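You operate a simulated robot arm through the tools that you are given. There is no shell and no other tool. Be economical: measure what you need, move in short steps, check, and stop when the job is done.

You are at the controls of a simulated robot arm. One attempt, no reset.

JOB
Open the gauge drawer, fetch the long spring and stand it in the inside of the gauge drawer, then shut the drawer.

The check looks at the end state, three seconds after you hand in, the way a careful person would. Anything else that was tipped, shoved, dropped, spilled or broken makes it a failure.

ROBOT AND FRAMES
A 7-joint arm with a two-finger parallel gripper, fixed in place. Base frame: the origin is at the foot of the arm, x ahead of it, y to its left, z up. Units: m, degrees, N and s.
With the tool pointing down near the work surface it reaches from about 0.24 to 0.68 m from the base axis. Its first joint turns from -66.0 to 66.0 degrees. Payload 2.4 kg.
The TCP is the grasp point between the finger pads, 0.03 m short of the fingertips. In the tool frame z runs along the fingers and y along their closing line. The gripper opens to 0.094 m. The fingers are 0.028 m wide and 0.01 m thick; the gripper's body (0.05 by 0.096 m) begins 0.055 m behind the TCP.
Orientation is told as [roll, pitch, yaw] about the base's x, y, z axes, in that order, counted from this pose: with the fingers straight down and closing along the base's y, the tool's x points along the base's -x, its y along +y and its z along -z.

CONTROLS
- The arm moves only by the tool nudge_tool. Its arguments are lists of equal length, an entry for each row: "claw": the finger opening in cm, from 0 to 9.4; "dp": the shift along the tool's x, y, z in cm, a list of three; "dr": the turn, a rotation vector about the tool's x, y, z in degrees, a list of three. In form: {"claw": [claw, ...], "dp": [[x, y, z], ...], "dr": [[wx, wy, wz], ...]}. A call has 1 to 10 rows; each row shifts and turns the commanded pose from where the row before left it, along the tool's axes as they then stand. Each row takes 0.2 s and may step no farther than 0.05 m and 8.6 degrees from the row before; otherwise, or with a gripper value out of range, the whole call is refused. Where a pose cannot be reached the arm comes as near as it can. A force on the tool above 40 N (or 10 N above the force at the start of the call, whichever is more), or a blocked arm, ends the call early, and 0.2 s more pass. Each finger travels about 0.153 m/s and halts on what it meets, pressing with about 25 N; the grip force reading is that of the motor and also rises with nothing between the fingers. The clock runs only during rows and for 0.2 s after the last one: add rows that do not move to give the fingers time. It gives the time, the measured TCP pose, the force on the tool (base axes), the opening and the grip force at its end, in the units of the frame above (readings bear some noise).
- Cameras (640 x 400 px; columns grow to the right, rows downward): "scene" is fixed at [0.0268, 0.4765, 1.428]; the picture's right is [-0.82, -0.58, 0.00], its down [-0.42, 0.59, -0.69] and it looks along [0.40, -0.56, -0.72] (base axes); focal length 253 px, centre (320, 200). "wrist" rides on the gripper at [-0.037, 0, -0.058] in the tool frame; the picture's right is [0.00, -1.00, 0.00], its down [0.97, 0.00, -0.24] and it looks along [0.24, 0.00, 0.97] (tool axes); focal length 218 px, centre (320, 200).
- grab_frame(camera): a new picture of that camera. The clock stands still meanwhile.
- measure_at(camera, pixels): for up to 12 pixels [column, row] of the newest picture of that camera ("zoom" is the newest enlarged one), the place [x, y, z] in the base frame of the surface seen there, good to about 0.002 m. The clock stands still meanwhile.
- zoom(camera, box): a new picture of the part [left, top, right, bottom] of that camera's present view, enlarged. The clock stands still meanwhile.
- job_done(): hands the job in; it is judged then, once.

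Keep the steps short. Do not move on a guess: measure, check each grasp and each placing, and mend mistakes. In all there are 60 turns and 20 pictures (those below and enlarged ones count). Leave the gripper open and the arm clear of the work at the hand-in unless told otherwise, and finish with a single line.

The tools are called by a JSON object that holds its "api" and its "payload". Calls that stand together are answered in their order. nudge_tool: Moves the arm, as the interface text tells. Its arguments: {"type":"object","properties":{"claw":{"type":"array"},"dp":{"type":"array"},"dr":{"type":"array"}},"required":["claw","dp","dr"]} The other tools are called the same way: grab_frame (camera) takes a picture; measure_at (camera, pixels) gives the place of the surface under pixels of a picture; zoom (camera, box) takes an enlarged picture of a part of a camera's view; job_done () hands the job in.

At the start:

```text
time: 0.0
position: [0.3454, 0.0044, 1.0352]
tool_rot: [0.0, -0.1, 0.0]
ft_force: [-0.8, 0.4, 0.7]
gripper_width: 0.0939
gripper_force: 0.1
```

scene: 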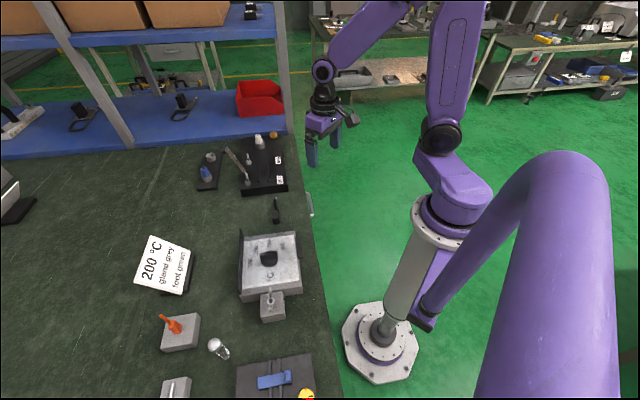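
wrist: 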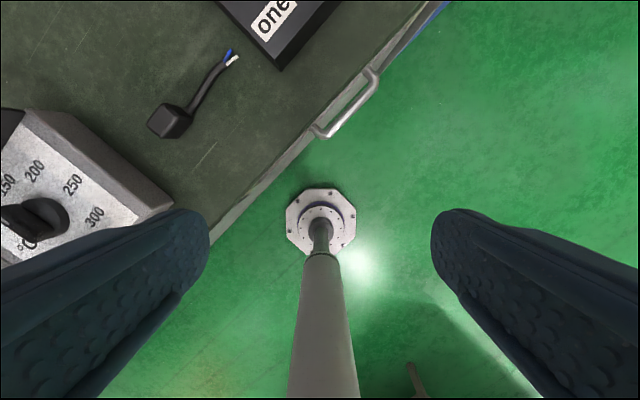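

I see the work surface with several items and a drawer handle near (310,203). I'll enlarge two parts of the scene to find the gauge drawer and the long spring.

{"api": "zoom", "payload": {"camera": "scene", "box": [180, 120, 340, 220]}}

{"api": "zoom", "payload": {"camera": "scene", "box": [120, 220, 340, 400]}}

```text
4.00 times, centred on (260, 170) of scene
```

zoom: 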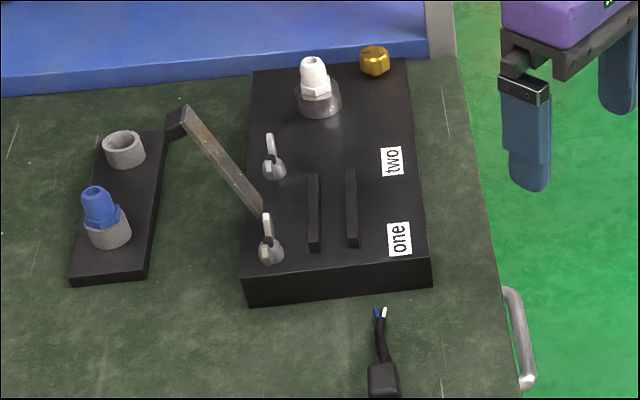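

```text
2.22 times, centred on (230, 310) of scene
```

zoom: 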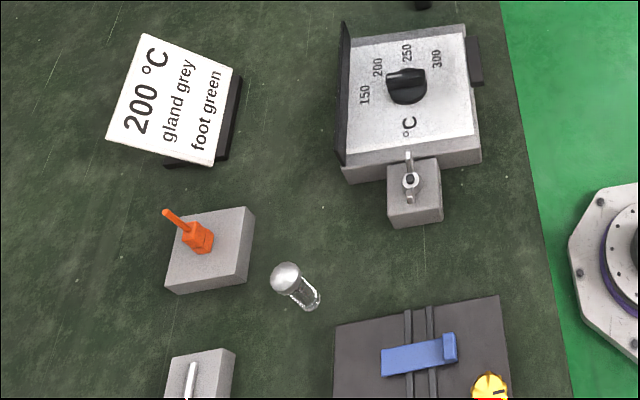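

The handle at (310,203) looks like the table's drawer; the shiny object at (218,348) is unclear. I'll enlarge that area and the drawer front.

{"api": "zoom", "payload": {"camera": "scene", "box": [190, 325, 254, 365]}}

{"api": "measure_at", "payload": {"camera": "scene", "pixels": [[307, 194], [311, 205], [312, 214], [218, 343], [223, 355], [270, 260], [272, 308], [240, 290], [275, 205], [300, 220], [180, 390], [278, 380]]}}

{"api": "measure_at", "payload": {"camera": "wrist", "pixels": [[317, 131], [345, 108], [373, 78], [328, 137], [378, 90], [300, 140], [370, 60], [265, 185], [430, 10], [220, 225], [355, 80], [310, 120]]}}

```text
10.00 times, centred on (222, 345) of scene
```

zoom: 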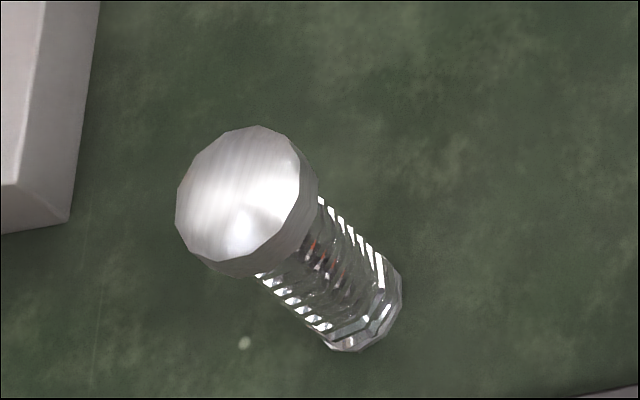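

```text
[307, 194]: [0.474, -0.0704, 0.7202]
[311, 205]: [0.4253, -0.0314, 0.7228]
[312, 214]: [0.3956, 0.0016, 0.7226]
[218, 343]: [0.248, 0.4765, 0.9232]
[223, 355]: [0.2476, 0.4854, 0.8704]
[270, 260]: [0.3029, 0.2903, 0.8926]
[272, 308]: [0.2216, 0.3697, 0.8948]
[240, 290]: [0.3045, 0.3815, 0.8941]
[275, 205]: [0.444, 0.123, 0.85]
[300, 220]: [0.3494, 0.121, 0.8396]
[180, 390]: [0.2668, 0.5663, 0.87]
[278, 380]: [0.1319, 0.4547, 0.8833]
```

```text
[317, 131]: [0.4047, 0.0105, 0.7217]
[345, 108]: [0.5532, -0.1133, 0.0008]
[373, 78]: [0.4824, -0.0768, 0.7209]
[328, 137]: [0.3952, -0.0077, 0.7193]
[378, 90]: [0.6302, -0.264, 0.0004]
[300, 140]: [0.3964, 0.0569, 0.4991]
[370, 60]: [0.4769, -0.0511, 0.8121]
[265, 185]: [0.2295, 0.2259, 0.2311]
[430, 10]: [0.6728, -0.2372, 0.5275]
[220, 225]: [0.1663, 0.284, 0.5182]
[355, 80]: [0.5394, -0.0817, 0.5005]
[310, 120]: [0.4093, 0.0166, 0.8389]
```

The long spring appears to stand at about (0.248, 0.48), z 0.84–0.925. The drawer handle bar is at z≈0.72 running along (0.7,-0.7), about 2.5 cm in front of the table edge. I move to the open side and turn the tool 45° to view the handle.

{"api": "nudge_tool", "payload": {"claw": [6, 6, 6, 6, 6, 6, 6, 6, 6], "dp": [[0, -4.5, 0], [0, -4.5, 0], [0, -4.5, 0], [0, 0, 0], [0, 0, 0], [0, 0, 0], [0, 0, 0], [0, 0, 0], [0, 0, 0]], "dr": [[0, 0, 0], [0, 0, 0], [0, 0, 0], [0, 0, 7.5], [0, 0, 7.5], [0, 0, 7.5], [0, 0, 7.5], [0, 0, 7.5], [0, 0, 7.5]]}}

```text
time: 2.0
position: [0.3442, -0.1294, 1.036]
tool_rot: [0.1, -0.1, -45.2]
ft_force: [-1.1, 0.3, 0.7]
gripper_width: 0.06
gripper_force: 0.1
```

Position and yaw are as planned. Next I tilt the fingers 45° toward the drawer front.

{"api": "nudge_tool", "payload": {"claw": [6, 6, 6, 6, 6, 6], "dp": [[0, 0, 0], [0, 0, 0], [0, 0, 0], [0, 0, 0], [0, 0, 0], [0, 0, 0]], "dr": [[-7.5, 0, 0], [-7.5, 0, 0], [-7.5, 0, 0], [-7.5, 0, 0], [-7.5, 0, 0], [-7.5, 0, 0]]}}

{"api": "grab_frame", "payload": {"camera": "wrist"}}

```text
time: 3.4
position: [0.3432, -0.13, 1.0363]
tool_rot: [45.2, -0.1, -45.2]
ft_force: [-0.8, 0.4, 0.0]
gripper_width: 0.0601
gripper_force: 0.1
```

```text
14 pictures are left
```

wrist: 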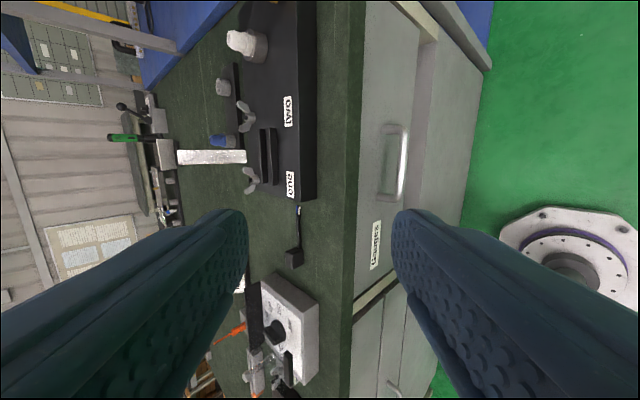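

The drawer front carries the label "Gauges" at (375,245), with its handle at (400,165). I'll measure handle, front face and drawer edges.

{"api": "measure_at", "payload": {"camera": "wrist", "pixels": [[404, 165], [404, 140], [404, 185], [390, 165], [375, 240], [375, 100], [358, 285], [358, 200], [352, 200], [396, 270], [416, 60], [375, 15]]}}

{"api": "zoom", "payload": {"camera": "wrist", "box": [340, 100, 440, 220]}}

```text
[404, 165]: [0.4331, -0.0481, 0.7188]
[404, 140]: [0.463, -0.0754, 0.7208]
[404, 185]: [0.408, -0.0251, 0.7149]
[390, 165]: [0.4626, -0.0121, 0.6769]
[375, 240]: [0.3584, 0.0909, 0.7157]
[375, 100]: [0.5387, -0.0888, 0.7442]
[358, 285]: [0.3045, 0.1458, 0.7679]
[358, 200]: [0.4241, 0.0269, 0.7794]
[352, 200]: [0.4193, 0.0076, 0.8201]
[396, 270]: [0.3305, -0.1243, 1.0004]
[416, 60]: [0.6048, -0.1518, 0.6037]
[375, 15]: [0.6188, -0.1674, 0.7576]
```

```text
3.33 times, centred on (390, 160) of wrist
```

zoom: 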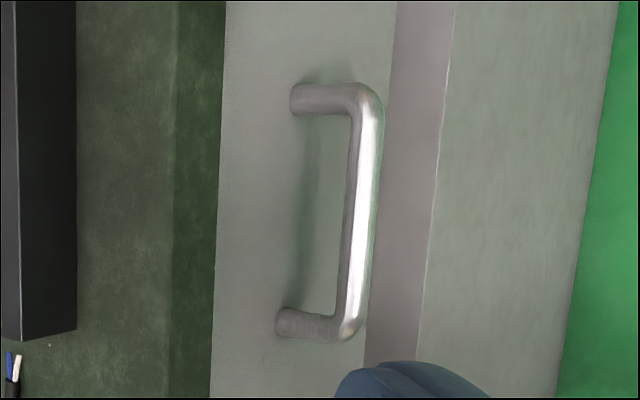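

The front plane lies at n=(x+y)/√2≈0.318, and the bar centre is at n≈0.277, z≈0.719, t≈0.335 (gap about 3.6 cm). I go to a point 8 cm short of the grasp, narrowing the fingers to 2.6 cm.

{"api": "nudge_tool", "payload": {"claw": [2.6, 2.6, 2.6, 2.6, 2.6, 2.6], "dp": [[0, -2.25, 3.71], [0, -2.25, 3.71], [0, -2.25, 3.71], [0, -2.25, 3.71], [0, -2.25, 3.71], [0, -2.25, 3.71]], "dr": [[0, 0, 0], [0, 0, 0], [0, 0, 0], [0, 0, 0], [0, 0, 0], [0, 0, 0]]}}

{"api": "grab_frame", "payload": {"camera": "wrist"}}

```text
time: 4.8
position: [0.3896, -0.0869, 0.7806]
tool_rot: [45.1, -0.1, -45.0]
ft_force: [0.4, 1.1, -0.6]
gripper_width: 0.0258
gripper_force: 0.1
```

```text
12 pictures are left
```

wrist: 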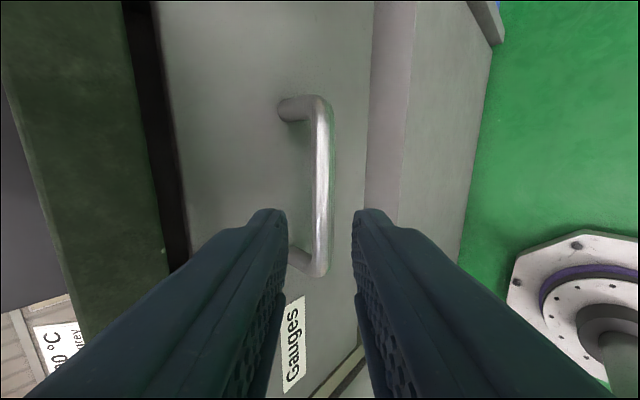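

The bar lies between the finger lines. I measure it again at close range.

{"api": "measure_at", "payload": {"camera": "wrist", "pixels": [[322, 130], [322, 190], [320, 250], [318, 272], [320, 98], [230, 150], [165, 150], [190, 230], [365, 150], [350, 360]]}}

```text
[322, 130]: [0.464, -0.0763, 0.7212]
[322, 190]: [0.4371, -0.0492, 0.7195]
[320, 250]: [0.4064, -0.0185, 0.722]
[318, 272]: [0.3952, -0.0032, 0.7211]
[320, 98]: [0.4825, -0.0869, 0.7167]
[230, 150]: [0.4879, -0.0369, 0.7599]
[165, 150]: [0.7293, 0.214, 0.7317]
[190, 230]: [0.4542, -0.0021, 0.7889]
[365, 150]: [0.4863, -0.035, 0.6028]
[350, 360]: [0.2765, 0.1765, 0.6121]
```

The bar lies 8.9 cm ahead along the tool axis and nearly centred. I go forward 7.9 cm and then close.

{"api": "nudge_tool", "payload": {"claw": [2.6, 2.6, 2.6, 0, 0, 0], "dp": [[0, 0.1, 3.0], [0, 0, 3.0], [0, 0, 1.9], [0, 0, 0], [0, 0, 0], [0, 0, 0]], "dr": [[0, 0, 0], [0, 0, 0], [0, 0, 0], [0, 0, 0], [0, 0, 0], [0, 0, 0]]}}

```text
time: 6.1
position: [0.428, -0.0492, 0.7247]
tool_rot: [44.5, 0.2, -45.2]
ft_force: [-4.2, -4.3, 3.3]
gripper_width: 0.0157
gripper_force: 45.0
stopped in row 6: the force on the tool passed its limit (the readings are from after the stop); the commanded pose is now the measured one
```

The fingers hold the bar (opening 1.57 cm, grip 45 N). I pull straight out, 6 cm first.

{"api": "nudge_tool", "payload": {"claw": [0, 0, 0, 0], "dp": [[0, -1.06, -1.06], [0, -1.06, -1.06], [0, -1.06, -1.06], [0, -1.06, -1.06]], "dr": [[0, 0, 0], [0, 0, 0], [0, 0, 0], [0, 0, 0]]}}

```text
time: 7.1
position: [0.3841, -0.0918, 0.7238]
tool_rot: [44.4, 0.2, -45.3]
ft_force: [1.2, 1.3, -18.7]
gripper_width: 0.0157
gripper_force: 44.9
```

The drawer comes along (TCP moved 6 cm out). There is some downward pull on the tool, so I ease down slightly while pulling 9 cm more.

{"api": "nudge_tool", "payload": {"claw": [0, 0, 0, 0, 0, 0], "dp": [[0, -1.1, -1.02], [0, -1.1, -1.02], [0, -1.07, -1.05], [0, -1.07, -1.05], [0, -1.07, -1.05], [0, -1.07, -1.05]], "dr": [[0, 0, 0], [0, 0, 0], [0, 0, 0], [0, 0, 0], [0, 0, 0], [0, 0, 0]]}}

{"api": "grab_frame", "payload": {"camera": "scene"}}

```text
time: 8.5
position: [0.3202, -0.1554, 0.7253]
tool_rot: [44.3, 0.1, -45.4]
ft_force: [8.6, -7.9, -25.2]
gripper_width: 0.0157
gripper_force: 44.9
```

```text
11 pictures are left
```

scene: 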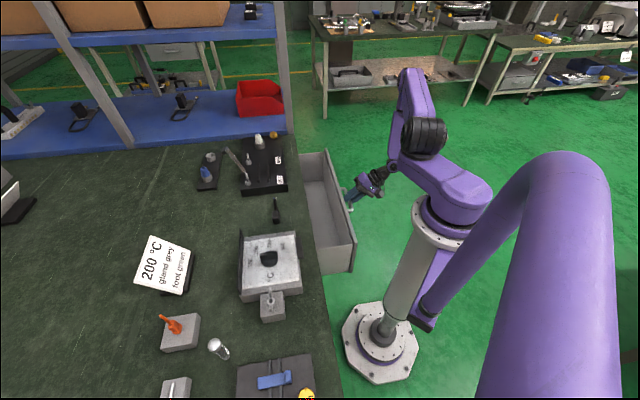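

The drawer is open about 15 cm and looks empty near the front. Forces are mild (-25 N vertical, ~11 N sideways), so I relieve them by a millimetre and pull 4 cm more for room.

{"api": "nudge_tool", "payload": {"claw": [0, 0, 0, 0, 0], "dp": [[-0.1, -0.1, 0.1], [-0.02, -0.73, -0.71], [-0.02, -0.73, -0.71], [-0.02, -0.73, -0.71], [-0.02, -0.73, -0.71]], "dr": [[0, 0, 0], [0, 0, 0], [0, 0, 0], [0, 0, 0], [0, 0, 0]]}}

```text
time: 9.7
position: [0.2938, -0.1831, 0.7247]
tool_rot: [44.5, 0.1, -45.3]
ft_force: [3.4, -1.6, 18.9]
gripper_width: 0.0157
gripper_force: 45.0
```

The drawer is open 19 cm. I release to 2.8 cm and back away along the tool axis, then rise.

{"api": "nudge_tool", "payload": {"claw": [2.8, 2.8, 2.8, 2.8, 2.8, 2.8, 2.8], "dp": [[0, 0, 0], [0, 0, 0], [0, 0, -2], [0, 0, -3], [0, 0, -4], [0, 3, -3], [0, 3, -3]], "dr": [[0, 0, 0], [0, 0, 0], [0, 0, 0], [0, 0, 0], [0, 0, 0], [0, 0, 0], [0, 0, 0]]}}

{"api": "grab_frame", "payload": {"camera": "scene"}}

```text
time: 11.3
position: [0.2505, -0.2282, 0.8726]
tool_rot: [44.4, 0.2, -45.4]
ft_force: [0.7, -0.7, -0.3]
gripper_width: 0.0281
gripper_force: 0.1
```

```text
10 pictures are left
```

scene: 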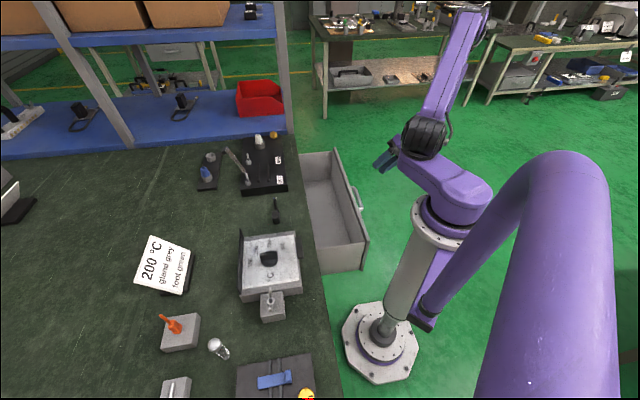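

The drawer stays open. I measure its floor, walls and rim from the scene picture.

{"api": "measure_at", "payload": {"camera": "scene", "pixels": [[330, 210], [320, 190], [340, 235], [312, 160], [330, 152], [345, 195], [366, 240], [335, 272], [315, 245], [350, 225], [325, 235], [310, 200]]}}

```text
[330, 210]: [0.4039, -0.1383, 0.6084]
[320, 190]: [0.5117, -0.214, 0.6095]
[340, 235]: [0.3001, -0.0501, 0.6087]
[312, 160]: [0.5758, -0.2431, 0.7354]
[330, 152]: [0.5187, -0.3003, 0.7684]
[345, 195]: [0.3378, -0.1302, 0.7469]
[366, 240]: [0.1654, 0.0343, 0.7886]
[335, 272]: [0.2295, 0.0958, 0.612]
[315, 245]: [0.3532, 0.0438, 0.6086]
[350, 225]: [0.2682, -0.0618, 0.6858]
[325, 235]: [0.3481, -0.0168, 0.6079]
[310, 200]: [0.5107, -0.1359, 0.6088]
```

The drawer floor is at z 0.6085, the front inner wall at n≈0.146, the rim at z 0.789; the floor is clear. I rise about 20 cm and untilt to straight down.

{"api": "nudge_tool", "payload": {"claw": [6, 6, 6, 6, 6, 6, 6, 6, 6, 6], "dp": [[0, 3.4, -3.5], [0, 3.4, -3.5], [0, 3.4, -3.5], [0, 3.4, -3.5], [0, 0, 0], [0, 0, 0], [0, 0, 0], [0, 0, 0], [0, 0, 0], [0, 0, 0]], "dr": [[0, 0, 0], [0, 0, 0], [0, 0, 0], [0, 0, 0], [7.4, 0, 0], [7.4, 0, 0], [7.4, 0, 0], [7.4, 0, 0], [7.4, 0, 0], [7.4, 0, 0]]}}

```text
time: 13.5
position: [0.2498, -0.2298, 1.0677]
tool_rot: [-0.2, 0.1, -45.4]
ft_force: [0.6, 1.1, 0.0]
gripper_width: 0.0602
gripper_force: 0.1
```

Now straight down. I move over to about (0.35, 0.0) at z 1.07 and begin turning the yaw back.

{"api": "nudge_tool", "payload": {"claw": [9, 9, 9, 9, 9, 9, 9, 9, 9, 9], "dp": [[1.56, 3.88, 0], [1.56, 3.88, 0], [1.56, 3.88, 0], [1.56, 3.88, 0], [1.56, 3.88, 0], [1.56, 3.88, 0], [0, 0, 0], [0, 0, 0], [0, 0, 0], [0, 0, 0]], "dr": [[0, 0, 0], [0, 0, 0], [0, 0, 0], [0, 0, 0], [0, 0, 0], [0, 0, 0], [0, 0, -8.5], [0, 0, -8.5], [0, 0, -8.5], [0, 0, -8.5]]}}

```text
time: 15.7
position: [0.3484, 0.0015, 1.0672]
tool_rot: [0.2, 0.1, -11.3]
ft_force: [0.2, -0.3, 0.4]
gripper_width: 0.0899
gripper_force: 0.1
```

Next: yaw to 0, then travel 0.36 m in +y toward the spring at height 1.07.

{"api": "nudge_tool", "payload": {"claw": [9, 9, 9, 9, 9, 9, 9, 9, 9, 9], "dp": [[0, 0, 0], [0, 0, 0], [0.4, 4.5, 0], [0.4, 4.5, 0], [0.4, 4.5, 0], [0.4, 4.5, 0], [0.4, 4.5, 0], [0.4, 4.5, 0], [0.4, 4.5, 0], [0.4, 4.5, 0]], "dr": [[0, 0, -5.65], [0, 0, -5.65], [0, 0, 0], [0, 0, 0], [0, 0, 0], [0, 0, 0], [0, 0, 0], [0, 0, 0], [0, 0, 0], [0, 0, 0]]}}

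{"api": "grab_frame", "payload": {"camera": "wrist"}}

```text
time: 17.9
position: [0.3157, 0.3601, 1.0706]
tool_rot: [0.1, 0.2, -0.1]
ft_force: [0.3, -0.4, 0.5]
gripper_width: 0.0899
gripper_force: 0.0
```

```text
9 pictures are left
```

wrist: 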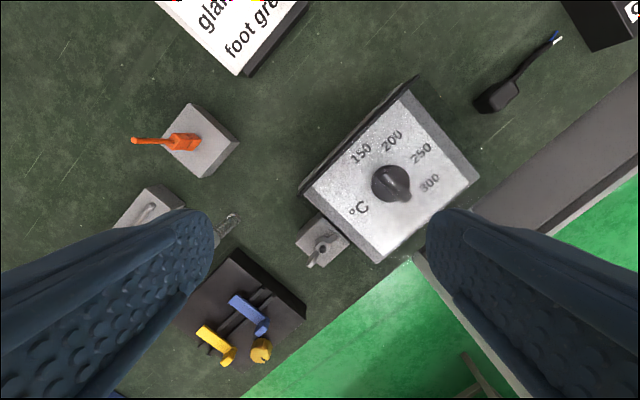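

The spring is half hidden behind the left finger near (228,225). I move 10 cm further in +y and look again.

{"api": "nudge_tool", "payload": {"claw": [9, 9, 9], "dp": [[0.4, 4, 0], [0.4, 4, 0], [0.4, 3.5, 0]], "dr": [[0, 0, 0], [0, 0, 0], [0, 0, 0]]}}

{"api": "grab_frame", "payload": {"camera": "wrist"}}

```text
time: 18.7
position: [0.3035, 0.4758, 1.0692]
tool_rot: [0.1, 0.2, -0.1]
ft_force: [-0.3, -0.2, -0.3]
gripper_width: 0.0901
gripper_force: 0.0
```

```text
8 pictures are left
```

wrist: 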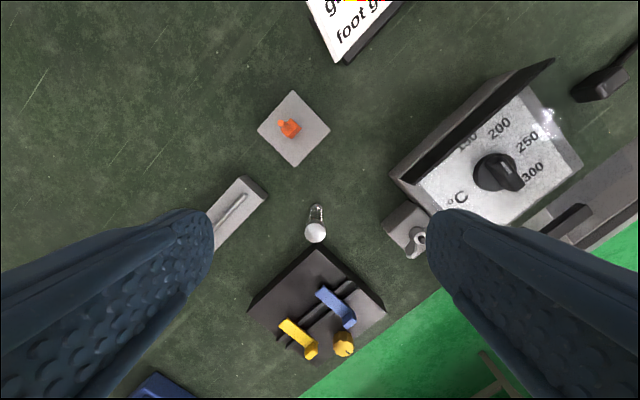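

The spring shows at (315,230). I enlarge it and measure it and its neighbours.

{"api": "zoom", "payload": {"camera": "wrist", "box": [275, 195, 355, 245]}}

{"api": "measure_at", "payload": {"camera": "wrist", "pixels": [[315, 232], [306, 232], [325, 232], [315, 242], [316, 210], [318, 250], [265, 190], [236, 205], [385, 222], [405, 245], [293, 166], [335, 305]]}}

```text
8.00 times, centred on (315, 220) of wrist
```

zoom: 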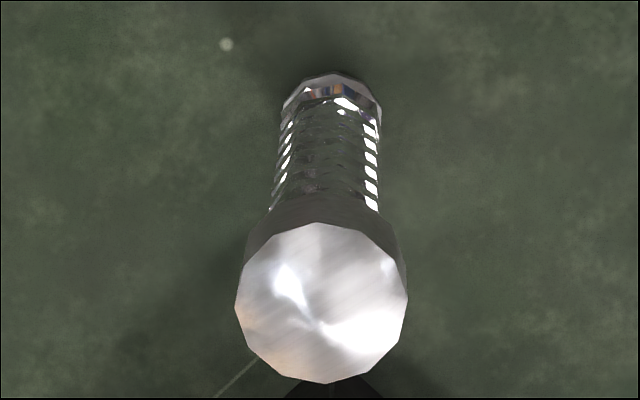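

```text
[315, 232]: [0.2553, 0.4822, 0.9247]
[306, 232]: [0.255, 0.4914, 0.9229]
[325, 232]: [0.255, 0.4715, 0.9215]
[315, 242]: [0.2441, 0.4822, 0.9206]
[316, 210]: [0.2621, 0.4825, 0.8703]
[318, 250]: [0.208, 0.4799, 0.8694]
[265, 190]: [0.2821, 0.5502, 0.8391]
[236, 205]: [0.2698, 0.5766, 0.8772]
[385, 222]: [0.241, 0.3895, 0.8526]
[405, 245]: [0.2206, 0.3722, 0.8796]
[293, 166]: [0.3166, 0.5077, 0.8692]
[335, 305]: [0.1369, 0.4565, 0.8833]
```

The spring's top is at (0.2545, 0.4817, 0.9235), cap about 2.1 cm across; neighbours are ≥7 cm away and low. I move above it and descend with 5 cm opening, stopping 3 cm above the grasp height.

{"api": "nudge_tool", "payload": {"claw": [6, 6, 5, 5, 5], "dp": [[2.45, 0.3, 0], [2.45, 0.3, 0], [0, 0, 4.5], [0, 0, 4.5], [0, 0, 3.5]], "dr": [[0, 0, 0], [0, 0, 0], [0, 0, 0], [0, 0, 0], [0, 0, 0]]}}

{"api": "grab_frame", "payload": {"camera": "wrist"}}

```text
time: 19.9
position: [0.258, 0.4832, 0.9428]
tool_rot: [0.2, 0.2, -0.1]
ft_force: [0.0, 1.4, -1.4]
gripper_width: 0.0499
gripper_force: 0.0
```

```text
6 pictures are left
```

wrist: 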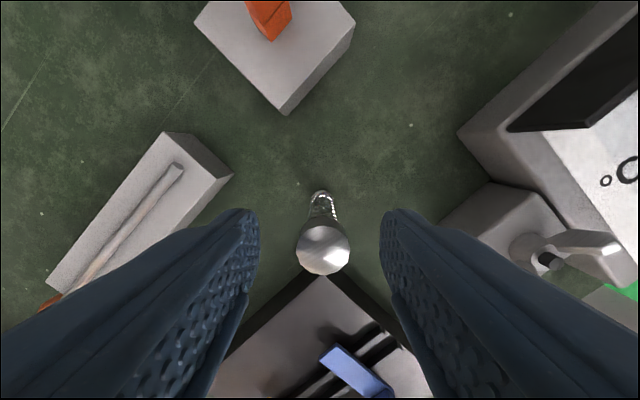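

The cap is between the fingers at (323,250). I measure its edges for fine centring.

{"api": "measure_at", "payload": {"camera": "wrist", "pixels": [[323, 250], [299, 250], [348, 250], [323, 228], [323, 272], [318, 215], [320, 200]]}}

```text
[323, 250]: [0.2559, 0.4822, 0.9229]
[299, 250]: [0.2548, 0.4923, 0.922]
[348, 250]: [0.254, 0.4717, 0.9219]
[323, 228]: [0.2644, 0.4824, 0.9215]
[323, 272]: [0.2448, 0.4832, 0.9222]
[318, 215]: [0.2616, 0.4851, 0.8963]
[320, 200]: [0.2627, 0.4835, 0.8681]
```

The cap centre is (0.2546, 0.482). I correct 3.4 mm, descend 3.1 cm and close.

{"api": "nudge_tool", "payload": {"claw": [5, 5, 0, 0, 0], "dp": [[0.34, -0.12, 1.1], [0, 0, 2.0], [0, 0, 0], [0, 0, 0], [0, 0, 0]], "dr": [[0, 0, 0], [0, 0, 0], [0, 0, 0], [0, 0, 0], [0, 0, 0]]}}

```text
time: 21.1
position: [0.2537, 0.4817, 0.9126]
tool_rot: [0.1, 0.2, -0.1]
ft_force: [-0.4, 0.3, -0.3]
gripper_width: 0.0199
gripper_force: 25.0
```

Gripped at 2.0 cm width. I lift straight up 18 cm.

{"api": "nudge_tool", "payload": {"claw": [0, 0, 0, 0, 0, 0], "dp": [[0, 0, -1], [0, 0, -2.5], [0, 0, -3.5], [0, 0, -3.5], [0, 0, -3.5], [0, 0, -4]], "dr": [[0, 0, 0], [0, 0, 0], [0, 0, 0], [0, 0, 0], [0, 0, 0], [0, 0, 0]]}}

{"api": "grab_frame", "payload": {"camera": "wrist"}}

```text
time: 22.5
position: [0.2537, 0.479, 1.0934]
tool_rot: [0.0, 0.2, -0.1]
ft_force: [0.5, -0.3, -0.2]
gripper_width: 0.0201
gripper_force: 25.2
```

```text
5 pictures are left
```

wrist: 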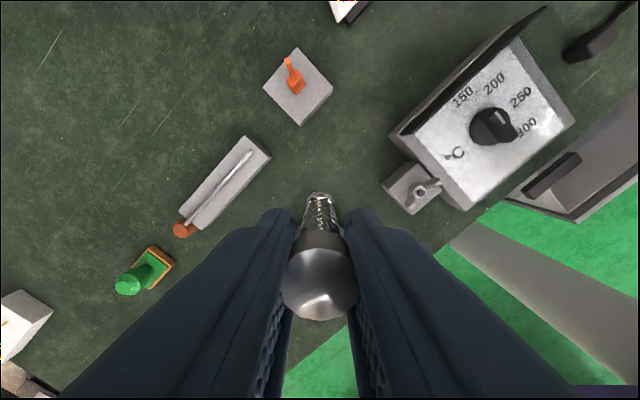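

The spring is held upright in the fingers. I carry it back at this height toward (0.35, 0.09).

{"api": "nudge_tool", "payload": {"claw": [0, 0, 0, 0, 0, 0, 0, 0, 0, 0], "dp": [[-2.5, -3, 0], [-2.5, -3, 0], [-2.5, -3, 0], [-2.5, -3, 0], [0, -4.5, 0], [0, -4.5, 0], [0, -4.5, 0], [0, -4.5, 0], [0, -4.5, 0], [0, -4.5, 0]], "dr": [[0, 0, 0], [0, 0, 0], [0, 0, 0], [0, 0, 0], [0, 0, 0], [0, 0, 0], [0, 0, 0], [0, 0, 0], [0, 0, 0], [0, 0, 0]]}}

```text
time: 24.7
position: [0.3517, 0.0909, 1.0898]
tool_rot: [0.1, 0.1, 0.1]
ft_force: [1.1, -0.2, -0.4]
gripper_width: 0.0194
gripper_force: 24.5
```

Still held. I go on to above the drawer (0.389, -0.085) and turn the yaw to -45° so the hand lines up with the drawer.

{"api": "nudge_tool", "payload": {"claw": [0, 0, 0, 0, 0, 0, 0, 0, 0, 0], "dp": [[-0.93, -4.4, 0], [-0.93, -4.4, 0], [-0.93, -4.4, 0], [-0.93, -4.4, 0], [0, 0, 0], [0, 0, 0], [0, 0, 0], [0, 0, 0], [0, 0, 0], [0, 0, 0]], "dr": [[0, 0, 0], [0, 0, 0], [0, 0, 0], [0, 0, 0], [0, 0, 7.5], [0, 0, 7.5], [0, 0, 7.5], [0, 0, 7.5], [0, 0, 7.5], [0, 0, 7.5]]}}

{"api": "grab_frame", "payload": {"camera": "wrist"}}

```text
time: 26.9
position: [0.3899, -0.0841, 1.0919]
tool_rot: [0.1, 0.2, -45.2]
ft_force: [1.0, -0.4, 0.2]
gripper_width: 0.0196
gripper_force: 25.4
```

```text
4 pictures are left
```

wrist: 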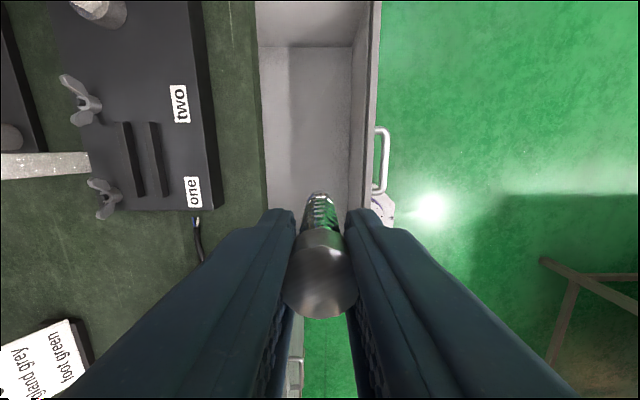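

The drawer is clear below. I measure the table edge, floor, front wall and rim to confirm clearance.

{"api": "measure_at", "payload": {"camera": "wrist", "pixels": [[264, 150], [300, 150], [340, 150], [357, 150], [372, 130], [366, 60], [310, 20], [318, 200]]}}

```text
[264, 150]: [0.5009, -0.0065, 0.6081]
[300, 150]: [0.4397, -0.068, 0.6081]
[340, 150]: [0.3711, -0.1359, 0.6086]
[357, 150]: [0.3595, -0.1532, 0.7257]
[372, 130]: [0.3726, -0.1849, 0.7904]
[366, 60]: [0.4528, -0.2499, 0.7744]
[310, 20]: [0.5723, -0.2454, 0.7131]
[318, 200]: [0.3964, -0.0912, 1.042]
```

Front wall inner face n≈0.146, table edge n≈0.301; the hand (±4.8 cm) fits at n≈0.221. I shift 0.5 cm in and descend 37 cm.

{"api": "nudge_tool", "payload": {"claw": [0, 0, 0, 0, 0, 0, 0, 0, 0, 0], "dp": [[0, 0.5, 4], [0, 0, 4], [0, 0, 4], [0, 0, 4], [0, 0, 4], [0, 0, 4], [0, 0, 4], [0, 0, 3.5], [0, 0, 3], [0, 0, 2.5]], "dr": [[0, 0, 0], [0, 0, 0], [0, 0, 0], [0, 0, 0], [0, 0, 0], [0, 0, 0], [0, 0, 0], [0, 0, 0], [0, 0, 0], [0, 0, 0]]}}

{"api": "grab_frame", "payload": {"camera": "wrist"}}

```text
time: 29.1
position: [0.3925, -0.0808, 0.7215]
tool_rot: [0.1, 0.2, -45.1]
ft_force: [-0.2, 0.1, -0.6]
gripper_width: 0.0192
gripper_force: 24.8
```

```text
3 pictures are left
```

wrist: 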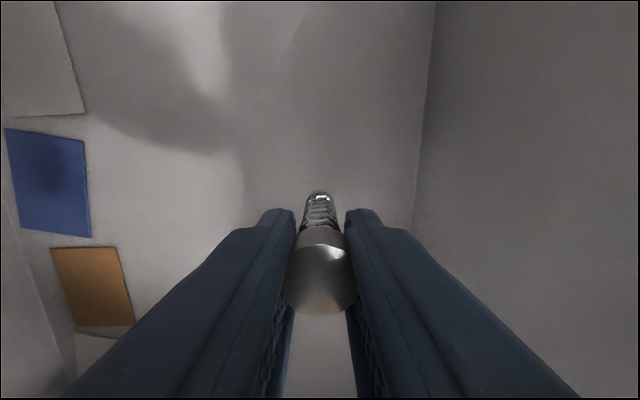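

No contact so far; the spring foot is about 4 cm above the floor, which is clear. Descend 3.7 cm and then ease down in 1 mm steps watching the force.

{"api": "nudge_tool", "payload": {"claw": [0, 0, 0, 0], "dp": [[0, 0, 1.5], [0, 0, 1.3], [0, 0, 0.6], [0, 0, 0.3]], "dr": [[0, 0, 0], [0, 0, 0], [0, 0, 0], [0, 0, 0]]}}

{"api": "measure_at", "payload": {"camera": "wrist", "pixels": [[50, 180], [95, 300], [40, 60], [200, 80], [318, 195]]}}

```text
time: 30.1
position: [0.3923, -0.0814, 0.6856]
tool_rot: [0.0, 0.3, -45.2]
ft_force: [0.2, -0.2, -0.8]
gripper_width: 0.0191
gripper_force: 24.7
```

```text
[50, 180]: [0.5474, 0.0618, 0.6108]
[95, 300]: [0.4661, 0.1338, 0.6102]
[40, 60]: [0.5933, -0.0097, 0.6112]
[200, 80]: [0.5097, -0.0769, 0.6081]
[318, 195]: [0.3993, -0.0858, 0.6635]
```

Flat plates lie far back (n≥0.41), well away. Still no contact; I lower in 1 mm steps.

{"api": "nudge_tool", "payload": {"claw": [0, 0, 0, 0, 0], "dp": [[0, 0, 0.15], [0, 0, 0.1], [0, 0, 0.1], [0, 0, 0.1], [0, 0, 0]], "dr": [[0, 0, 0], [0, 0, 0], [0, 0, 0], [0, 0, 0], [0, 0, 0]]}}

```text
time: 31.3
position: [0.3936, -0.0816, 0.6806]
tool_rot: [-0.1, 0.3, -45.1]
ft_force: [-0.8, 0.7, 5.7]
gripper_width: 0.0193
gripper_force: 25.2
```

Contact: 5.7 N upward at z 0.6806, as expected. I release in stages and wait.

{"api": "nudge_tool", "payload": {"claw": [2.2, 2.6, 3.5, 4.5, 5, 5], "dp": [[0, 0, 0], [0, 0, 0], [0, 0, 0], [0, 0, 0], [0, 0, 0], [0, 0, 0]], "dr": [[0, 0, 0], [0, 0, 0], [0, 0, 0], [0, 0, 0], [0, 0, 0], [0, 0, 0]]}}

{"api": "measure_at", "payload": {"camera": "wrist", "pixels": [[320, 270], [318, 200]]}}

```text
time: 32.7
position: [0.3936, -0.0808, 0.6803]
tool_rot: [0.0, 0.2, -45.2]
ft_force: [0.5, -0.4, -0.5]
gripper_width: 0.0499
gripper_force: 0.0
```

```text
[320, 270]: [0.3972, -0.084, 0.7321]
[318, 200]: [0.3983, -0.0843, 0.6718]
```

Released. I rise straight up about 30 cm and look at the drawer.

{"api": "nudge_tool", "payload": {"claw": [5, 5, 5, 5, 5, 5, 5, 5, 5], "dp": [[0, 0, -1.5], [0, 0, -2.5], [0, 0, -3.5], [0, 0, -4], [0, 0, -4], [0, 0, -4], [0, 0, -4], [0, 0, -4], [0, 0, -3]], "dr": [[0, 0, 0], [0, 0, 0], [0, 0, 0], [0, 0, 0], [0, 0, 0], [0, 0, 0], [0, 0, 0], [0, 0, 0], [0, 0, 0]]}}

{"api": "grab_frame", "payload": {"camera": "wrist"}}

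```text
time: 34.7
position: [0.3938, -0.0823, 0.9835]
tool_rot: [0.0, 0.2, -45.1]
ft_force: [-0.6, 0.3, 1.2]
gripper_width: 0.0499
gripper_force: 0.1
```

```text
2 pictures are left
```

wrist: 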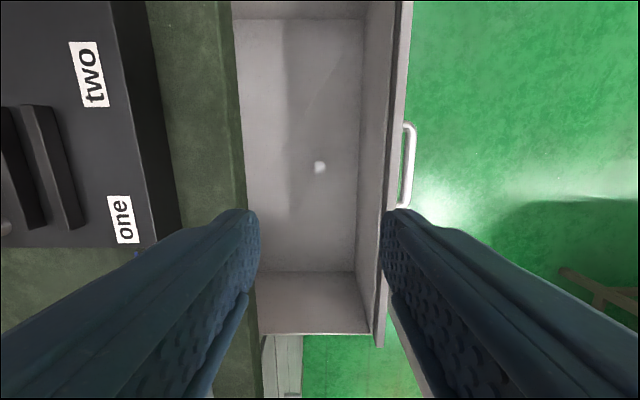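

The spring shows at (320,168). I measure its top, plus the handle.

{"api": "measure_at", "payload": {"camera": "wrist", "pixels": [[320, 168], [318, 164], [322, 171], [410, 150], [411, 180], [405, 60]]}}

```text
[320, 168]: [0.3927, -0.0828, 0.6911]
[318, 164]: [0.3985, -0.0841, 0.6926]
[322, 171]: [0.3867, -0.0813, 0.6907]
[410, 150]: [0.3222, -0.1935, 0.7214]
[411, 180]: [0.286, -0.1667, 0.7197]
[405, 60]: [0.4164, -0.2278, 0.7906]
```

The top is at z 0.6915, exactly 8.3 cm above the floor, so the spring stands upright at (0.393,-0.083). Now I go back in front of the handle: 20.6 cm out, then tilt.

{"api": "nudge_tool", "payload": {"claw": [2.6, 2.6, 2.6, 2.6, 2.6, 2.6, 2.6, 2.6, 2.6, 2.6], "dp": [[0, -4.12, 0], [0, -4.12, 0], [0, -4.12, 0], [0, -4.12, 0], [0, -4.12, 0], [0, 0, 0], [0, 0, 0], [0, 0, 0], [0, 0, 0], [0, 0, 0]], "dr": [[0, 0, 0], [0, 0, 0], [0, 0, 0], [0, 0, 0], [0, 0, 0], [-8, 0, 0], [-8, 0, 0], [-8, 0, 0], [-8, 0, 0], [-8, 0, 0]]}}

```text
time: 36.9
position: [0.2473, -0.2258, 0.9853]
tool_rot: [40.1, 0.2, -45.1]
ft_force: [0.7, 0.4, 0.0]
gripper_width: 0.0258
gripper_force: 0.1
```

I finish the tilt and descend 19.6 cm to the start of the approach line.

{"api": "nudge_tool", "payload": {"claw": [2.6, 2.6, 2.6, 2.6, 2.6, 2.6], "dp": [[0, 0, 0], [0, -3.44, 3.49], [0, -3.44, 3.49], [0, -3.44, 3.49], [0, -3.44, 3.49], [0, 0, 0]], "dr": [[-4.7, 0, 0], [0, 0, 0], [0, 0, 0], [0, 0, 0], [0, 0, 0], [0, 0, 0]]}}

{"api": "grab_frame", "payload": {"camera": "wrist"}}

```text
time: 38.3
position: [0.246, -0.2271, 0.7879]
tool_rot: [44.6, 0.3, -45.1]
ft_force: [0.4, 0.2, -0.3]
gripper_width: 0.0263
gripper_force: 0.1
```

```text
1 pictures are left
```

wrist: 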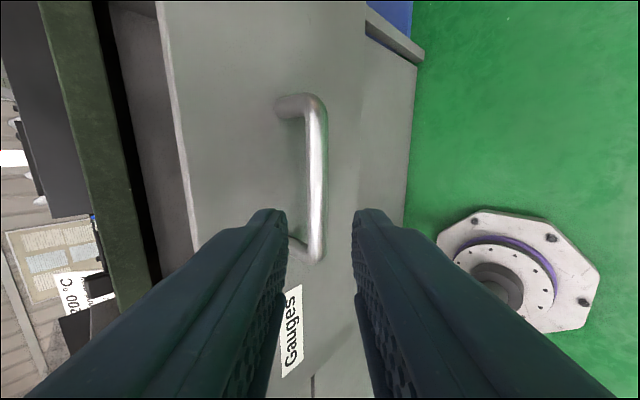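

{"api": "measure_at", "payload": {"camera": "wrist", "pixels": [[318, 140], [317, 190], [316, 240], [230, 150]]}}

```text
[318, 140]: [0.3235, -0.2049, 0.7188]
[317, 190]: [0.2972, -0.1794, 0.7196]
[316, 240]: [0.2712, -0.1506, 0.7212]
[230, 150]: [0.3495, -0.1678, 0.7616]
```

The bar is 10.2 cm ahead and 5 mm toward the upper finger. I correct y by 0.5 cm and advance 9.2 cm gently, without gripping, so the bar is caged.

{"api": "nudge_tool", "payload": {"claw": [2.6, 2.6, 2.6, 2.6, 2.6, 2.6], "dp": [[0, 0.5, 2], [0, 0, 2], [0, 0, 2], [0, 0, 1.6], [0, 0, 1.6], [0, 0, 0]], "dr": [[0, 0, 0], [0, 0, 0], [0, 0, 0], [0, 0, 0], [0, 0, 0], [0, 0, 0]]}}

```text
time: 39.7
position: [0.2956, -0.1764, 0.7262]
tool_rot: [44.8, 0.2, -45.1]
ft_force: [-1.1, 0.7, 0.5]
gripper_width: 0.0262
gripper_force: 0.1
```

The bar is caged and no force is felt. I narrow to 2.0 cm in small steps, then start pushing slowly inward.

{"api": "nudge_tool", "payload": {"claw": [2.4, 2.2, 2.0, 2.0, 2.0, 2.0, 2.0, 2.0, 2.0, 2.0], "dp": [[0, 0, 0], [0, 0, 0], [0, 0, 0], [0, 0.07, 0.07], [0, 0.14, 0.14], [0, 0.25, 0.25], [0, 0.35, 0.35], [0, 0.43, 0.42], [0, 0.43, 0.42], [0, 0.43, 0.42]], "dr": [[0, 0, 0], [0, 0, 0], [0, 0, 0], [0, 0, 0], [0, 0, 0], [0, 0, 0], [0, 0, 0], [0, 0, 0], [0, 0, 0], [0, 0, 0]]}}

```text
time: 41.9
position: [0.3169, -0.1567, 0.7269]
tool_rot: [44.7, 0.2, -44.9]
ft_force: [-0.3, 0.0, -2.1]
gripper_width: 0.021
gripper_force: 1.2
```

The drawer follows with small force. I keep pushing, 6.5 cm at about 3.5 cm/s.

{"api": "nudge_tool", "payload": {"claw": [2.0, 2.0, 2.0, 2.0, 2.0, 2.0, 2.0, 2.0, 2.0, 2.0], "dp": [[0, 0.2, 0.2], [0, 0.35, 0.35], [0, 0.49, 0.48], [0, 0.49, 0.48], [0, 0.49, 0.48], [0, 0.49, 0.48], [0, 0.49, 0.48], [0, 0.49, 0.48], [0, 0.49, 0.48], [0, 0.3, 0.3]], "dr": [[0, 0, 0], [0, 0, 0], [0, 0, 0], [0, 0, 0], [0, 0, 0], [0, 0, 0], [0, 0, 0], [0, 0, 0], [0, 0, 0], [0, 0, 0]]}}

```text
time: 44.1
position: [0.3592, -0.1137, 0.7255]
tool_rot: [44.8, 0.2, -45.1]
ft_force: [-1.4, 0.3, -1.4]
gripper_width: 0.021
gripper_force: 0.9
```

n is now 0.174; about 9.7 cm remain. I push another 6 cm the same way.

{"api": "nudge_tool", "payload": {"claw": [2.0, 2.0, 2.0, 2.0, 2.0, 2.0, 2.0, 2.0, 2.0, 2.0], "dp": [[0, 0.2, 0.2], [0, 0.35, 0.35], [0, 0.49, 0.48], [0, 0.49, 0.48], [0, 0.49, 0.48], [0, 0.49, 0.48], [0, 0.49, 0.48], [0, 0.49, 0.48], [0, 0.49, 0.48], [0, 0.3, 0.3]], "dr": [[0, 0, 0], [0, 0, 0], [0, 0, 0], [0, 0, 0], [0, 0, 0], [0, 0, 0], [0, 0, 0], [0, 0, 0], [0, 0, 0], [0, 0, 0]]}}

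```text
time: 46.3
position: [0.4032, -0.0717, 0.729]
tool_rot: [44.8, 0.2, -45.0]
ft_force: [0.1, -1.7, -2.7]
gripper_width: 0.0212
gripper_force: 1.0
```

n is 0.234; about 3.6 cm remain. I slow to 2 cm/s, also easing down 2 mm.

{"api": "nudge_tool", "payload": {"claw": [2.0, 2.0, 2.0, 2.0, 2.0, 2.0, 2.0, 2.0, 2.0, 2.0], "dp": [[0, 0.1, 0.2], [0, 0.2, 0.3], [0, 0.28, 0.28], [0, 0.28, 0.28], [0, 0.28, 0.28], [0, 0.28, 0.28], [0, 0.28, 0.28], [0, 0.21, 0.21], [0, 0.21, 0.21], [0, 0.14, 0.14]], "dr": [[0, 0, 0], [0, 0, 0], [0, 0, 0], [0, 0, 0], [0, 0, 0], [0, 0, 0], [0, 0, 0], [0, 0, 0], [0, 0, 0], [0, 0, 0]]}}

```text
time: 48.5
position: [0.4251, -0.0478, 0.7269]
tool_rot: [44.6, 0.2, -45.0]
ft_force: [-0.4, -0.5, -0.8]
gripper_width: 0.0208
gripper_force: 0.3
```

n is 0.267, no stop felt yet. I creep on at under 1 cm/s until the stop shows in the force.

{"api": "nudge_tool", "payload": {"claw": [2.0, 2.0, 2.0, 2.0, 2.0, 2.0, 2.0], "dp": [[0, 0.1, 0.1], [0, 0.1, 0.1], [0, 0.1, 0.1], [0, 0.1, 0.1], [0, 0.07, 0.07], [0, 0.07, 0.07], [0, 0, 0]], "dr": [[0, 0, 0], [0, 0, 0], [0, 0, 0], [0, 0, 0], [0, 0, 0], [0, 0, 0], [0, 0, 0]]}}

```text
time: 50.1
position: [0.4312, -0.0444, 0.7252]
tool_rot: [44.5, 0.2, -45.2]
ft_force: [-7.2, -7.7, -4.9]
gripper_width: 0.0261
gripper_force: 5.4
```

The stop is felt: 10.5 N against the push at n=0.2735, matching the closed position. I open slightly, ease off, and slide back along the finger axis.

{"api": "nudge_tool", "payload": {"claw": [2.8, 2.8, 2.8, 2.8, 2.8, 2.8, 2.8, 2.8], "dp": [[0, 0, 0], [0, -0.18, -0.18], [0, 0, 0], [0, 0, -1], [0, 0, -2], [0, 0, -3], [0, 0, -4], [0, 0, -4]], "dr": [[0, 0, 0], [0, 0, 0], [0, 0, 0], [0, 0, 0], [0, 0, 0], [0, 0, 0], [0, 0, 0], [0, 0, 0]]}}

```text
time: 51.9
position: [0.3588, -0.1174, 0.8273]
tool_rot: [44.7, 0.2, -45.0]
ft_force: [-0.7, 0.5, 0.9]
gripper_width: 0.0278
gripper_force: 0.2
```

Clear of the handle. I take the last picture to confirm the drawer is shut.

{"api": "grab_frame", "payload": {"camera": "wrist"}}

{"api": "measure_at", "payload": {"camera": "wrist", "pixels": [[230, 150], [210, 120], [240, 80], [322, 150], [322, 190], [312, 150], [305, 150]]}}

```text
0 pictures are left
```

wrist: 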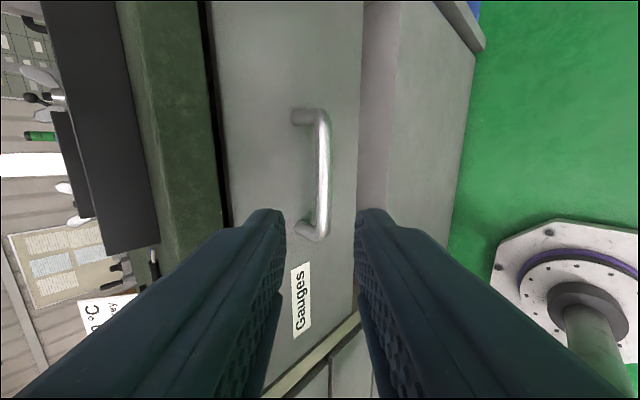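

```text
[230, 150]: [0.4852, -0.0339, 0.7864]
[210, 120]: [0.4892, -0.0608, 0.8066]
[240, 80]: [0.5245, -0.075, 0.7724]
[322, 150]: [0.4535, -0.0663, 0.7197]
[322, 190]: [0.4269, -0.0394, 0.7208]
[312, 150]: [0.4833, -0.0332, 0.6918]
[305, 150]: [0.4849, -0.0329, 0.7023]
```

The front is at n≈0.319 and the bar outer face at n≈0.274, the same as at the start, so the drawer is shut. I open the gripper, draw clear upward and away, and then hand in.

{"api": "nudge_tool", "payload": {"claw": [9, 9, 9, 9, 9], "dp": [[0, 0, -4], [0, 2, -4], [0, 2.5, -4], [0, 2.5, -4], [0, 0, 0]], "dr": [[0, 0, 0], [0, 0, 0], [0, 0, 0], [0, 0, 0], [0, 0, 0]]}}

{"api": "job_done", "payload": {}}

```text
time: 53.1
position: [0.3154, -0.1628, 0.9895]
tool_rot: [44.7, 0.3, -45.0]
ft_force: [-0.4, 0.2, 0.7]
gripper_width: 0.0898
gripper_force: 0.0
```

```text
The job is handed in.
```

The long spring was measured standing in the gauge drawer, and the drawer is shut at its starting position; I couldn't see the spring after shutting it, but I closed it slowly so it wouldn't tip.
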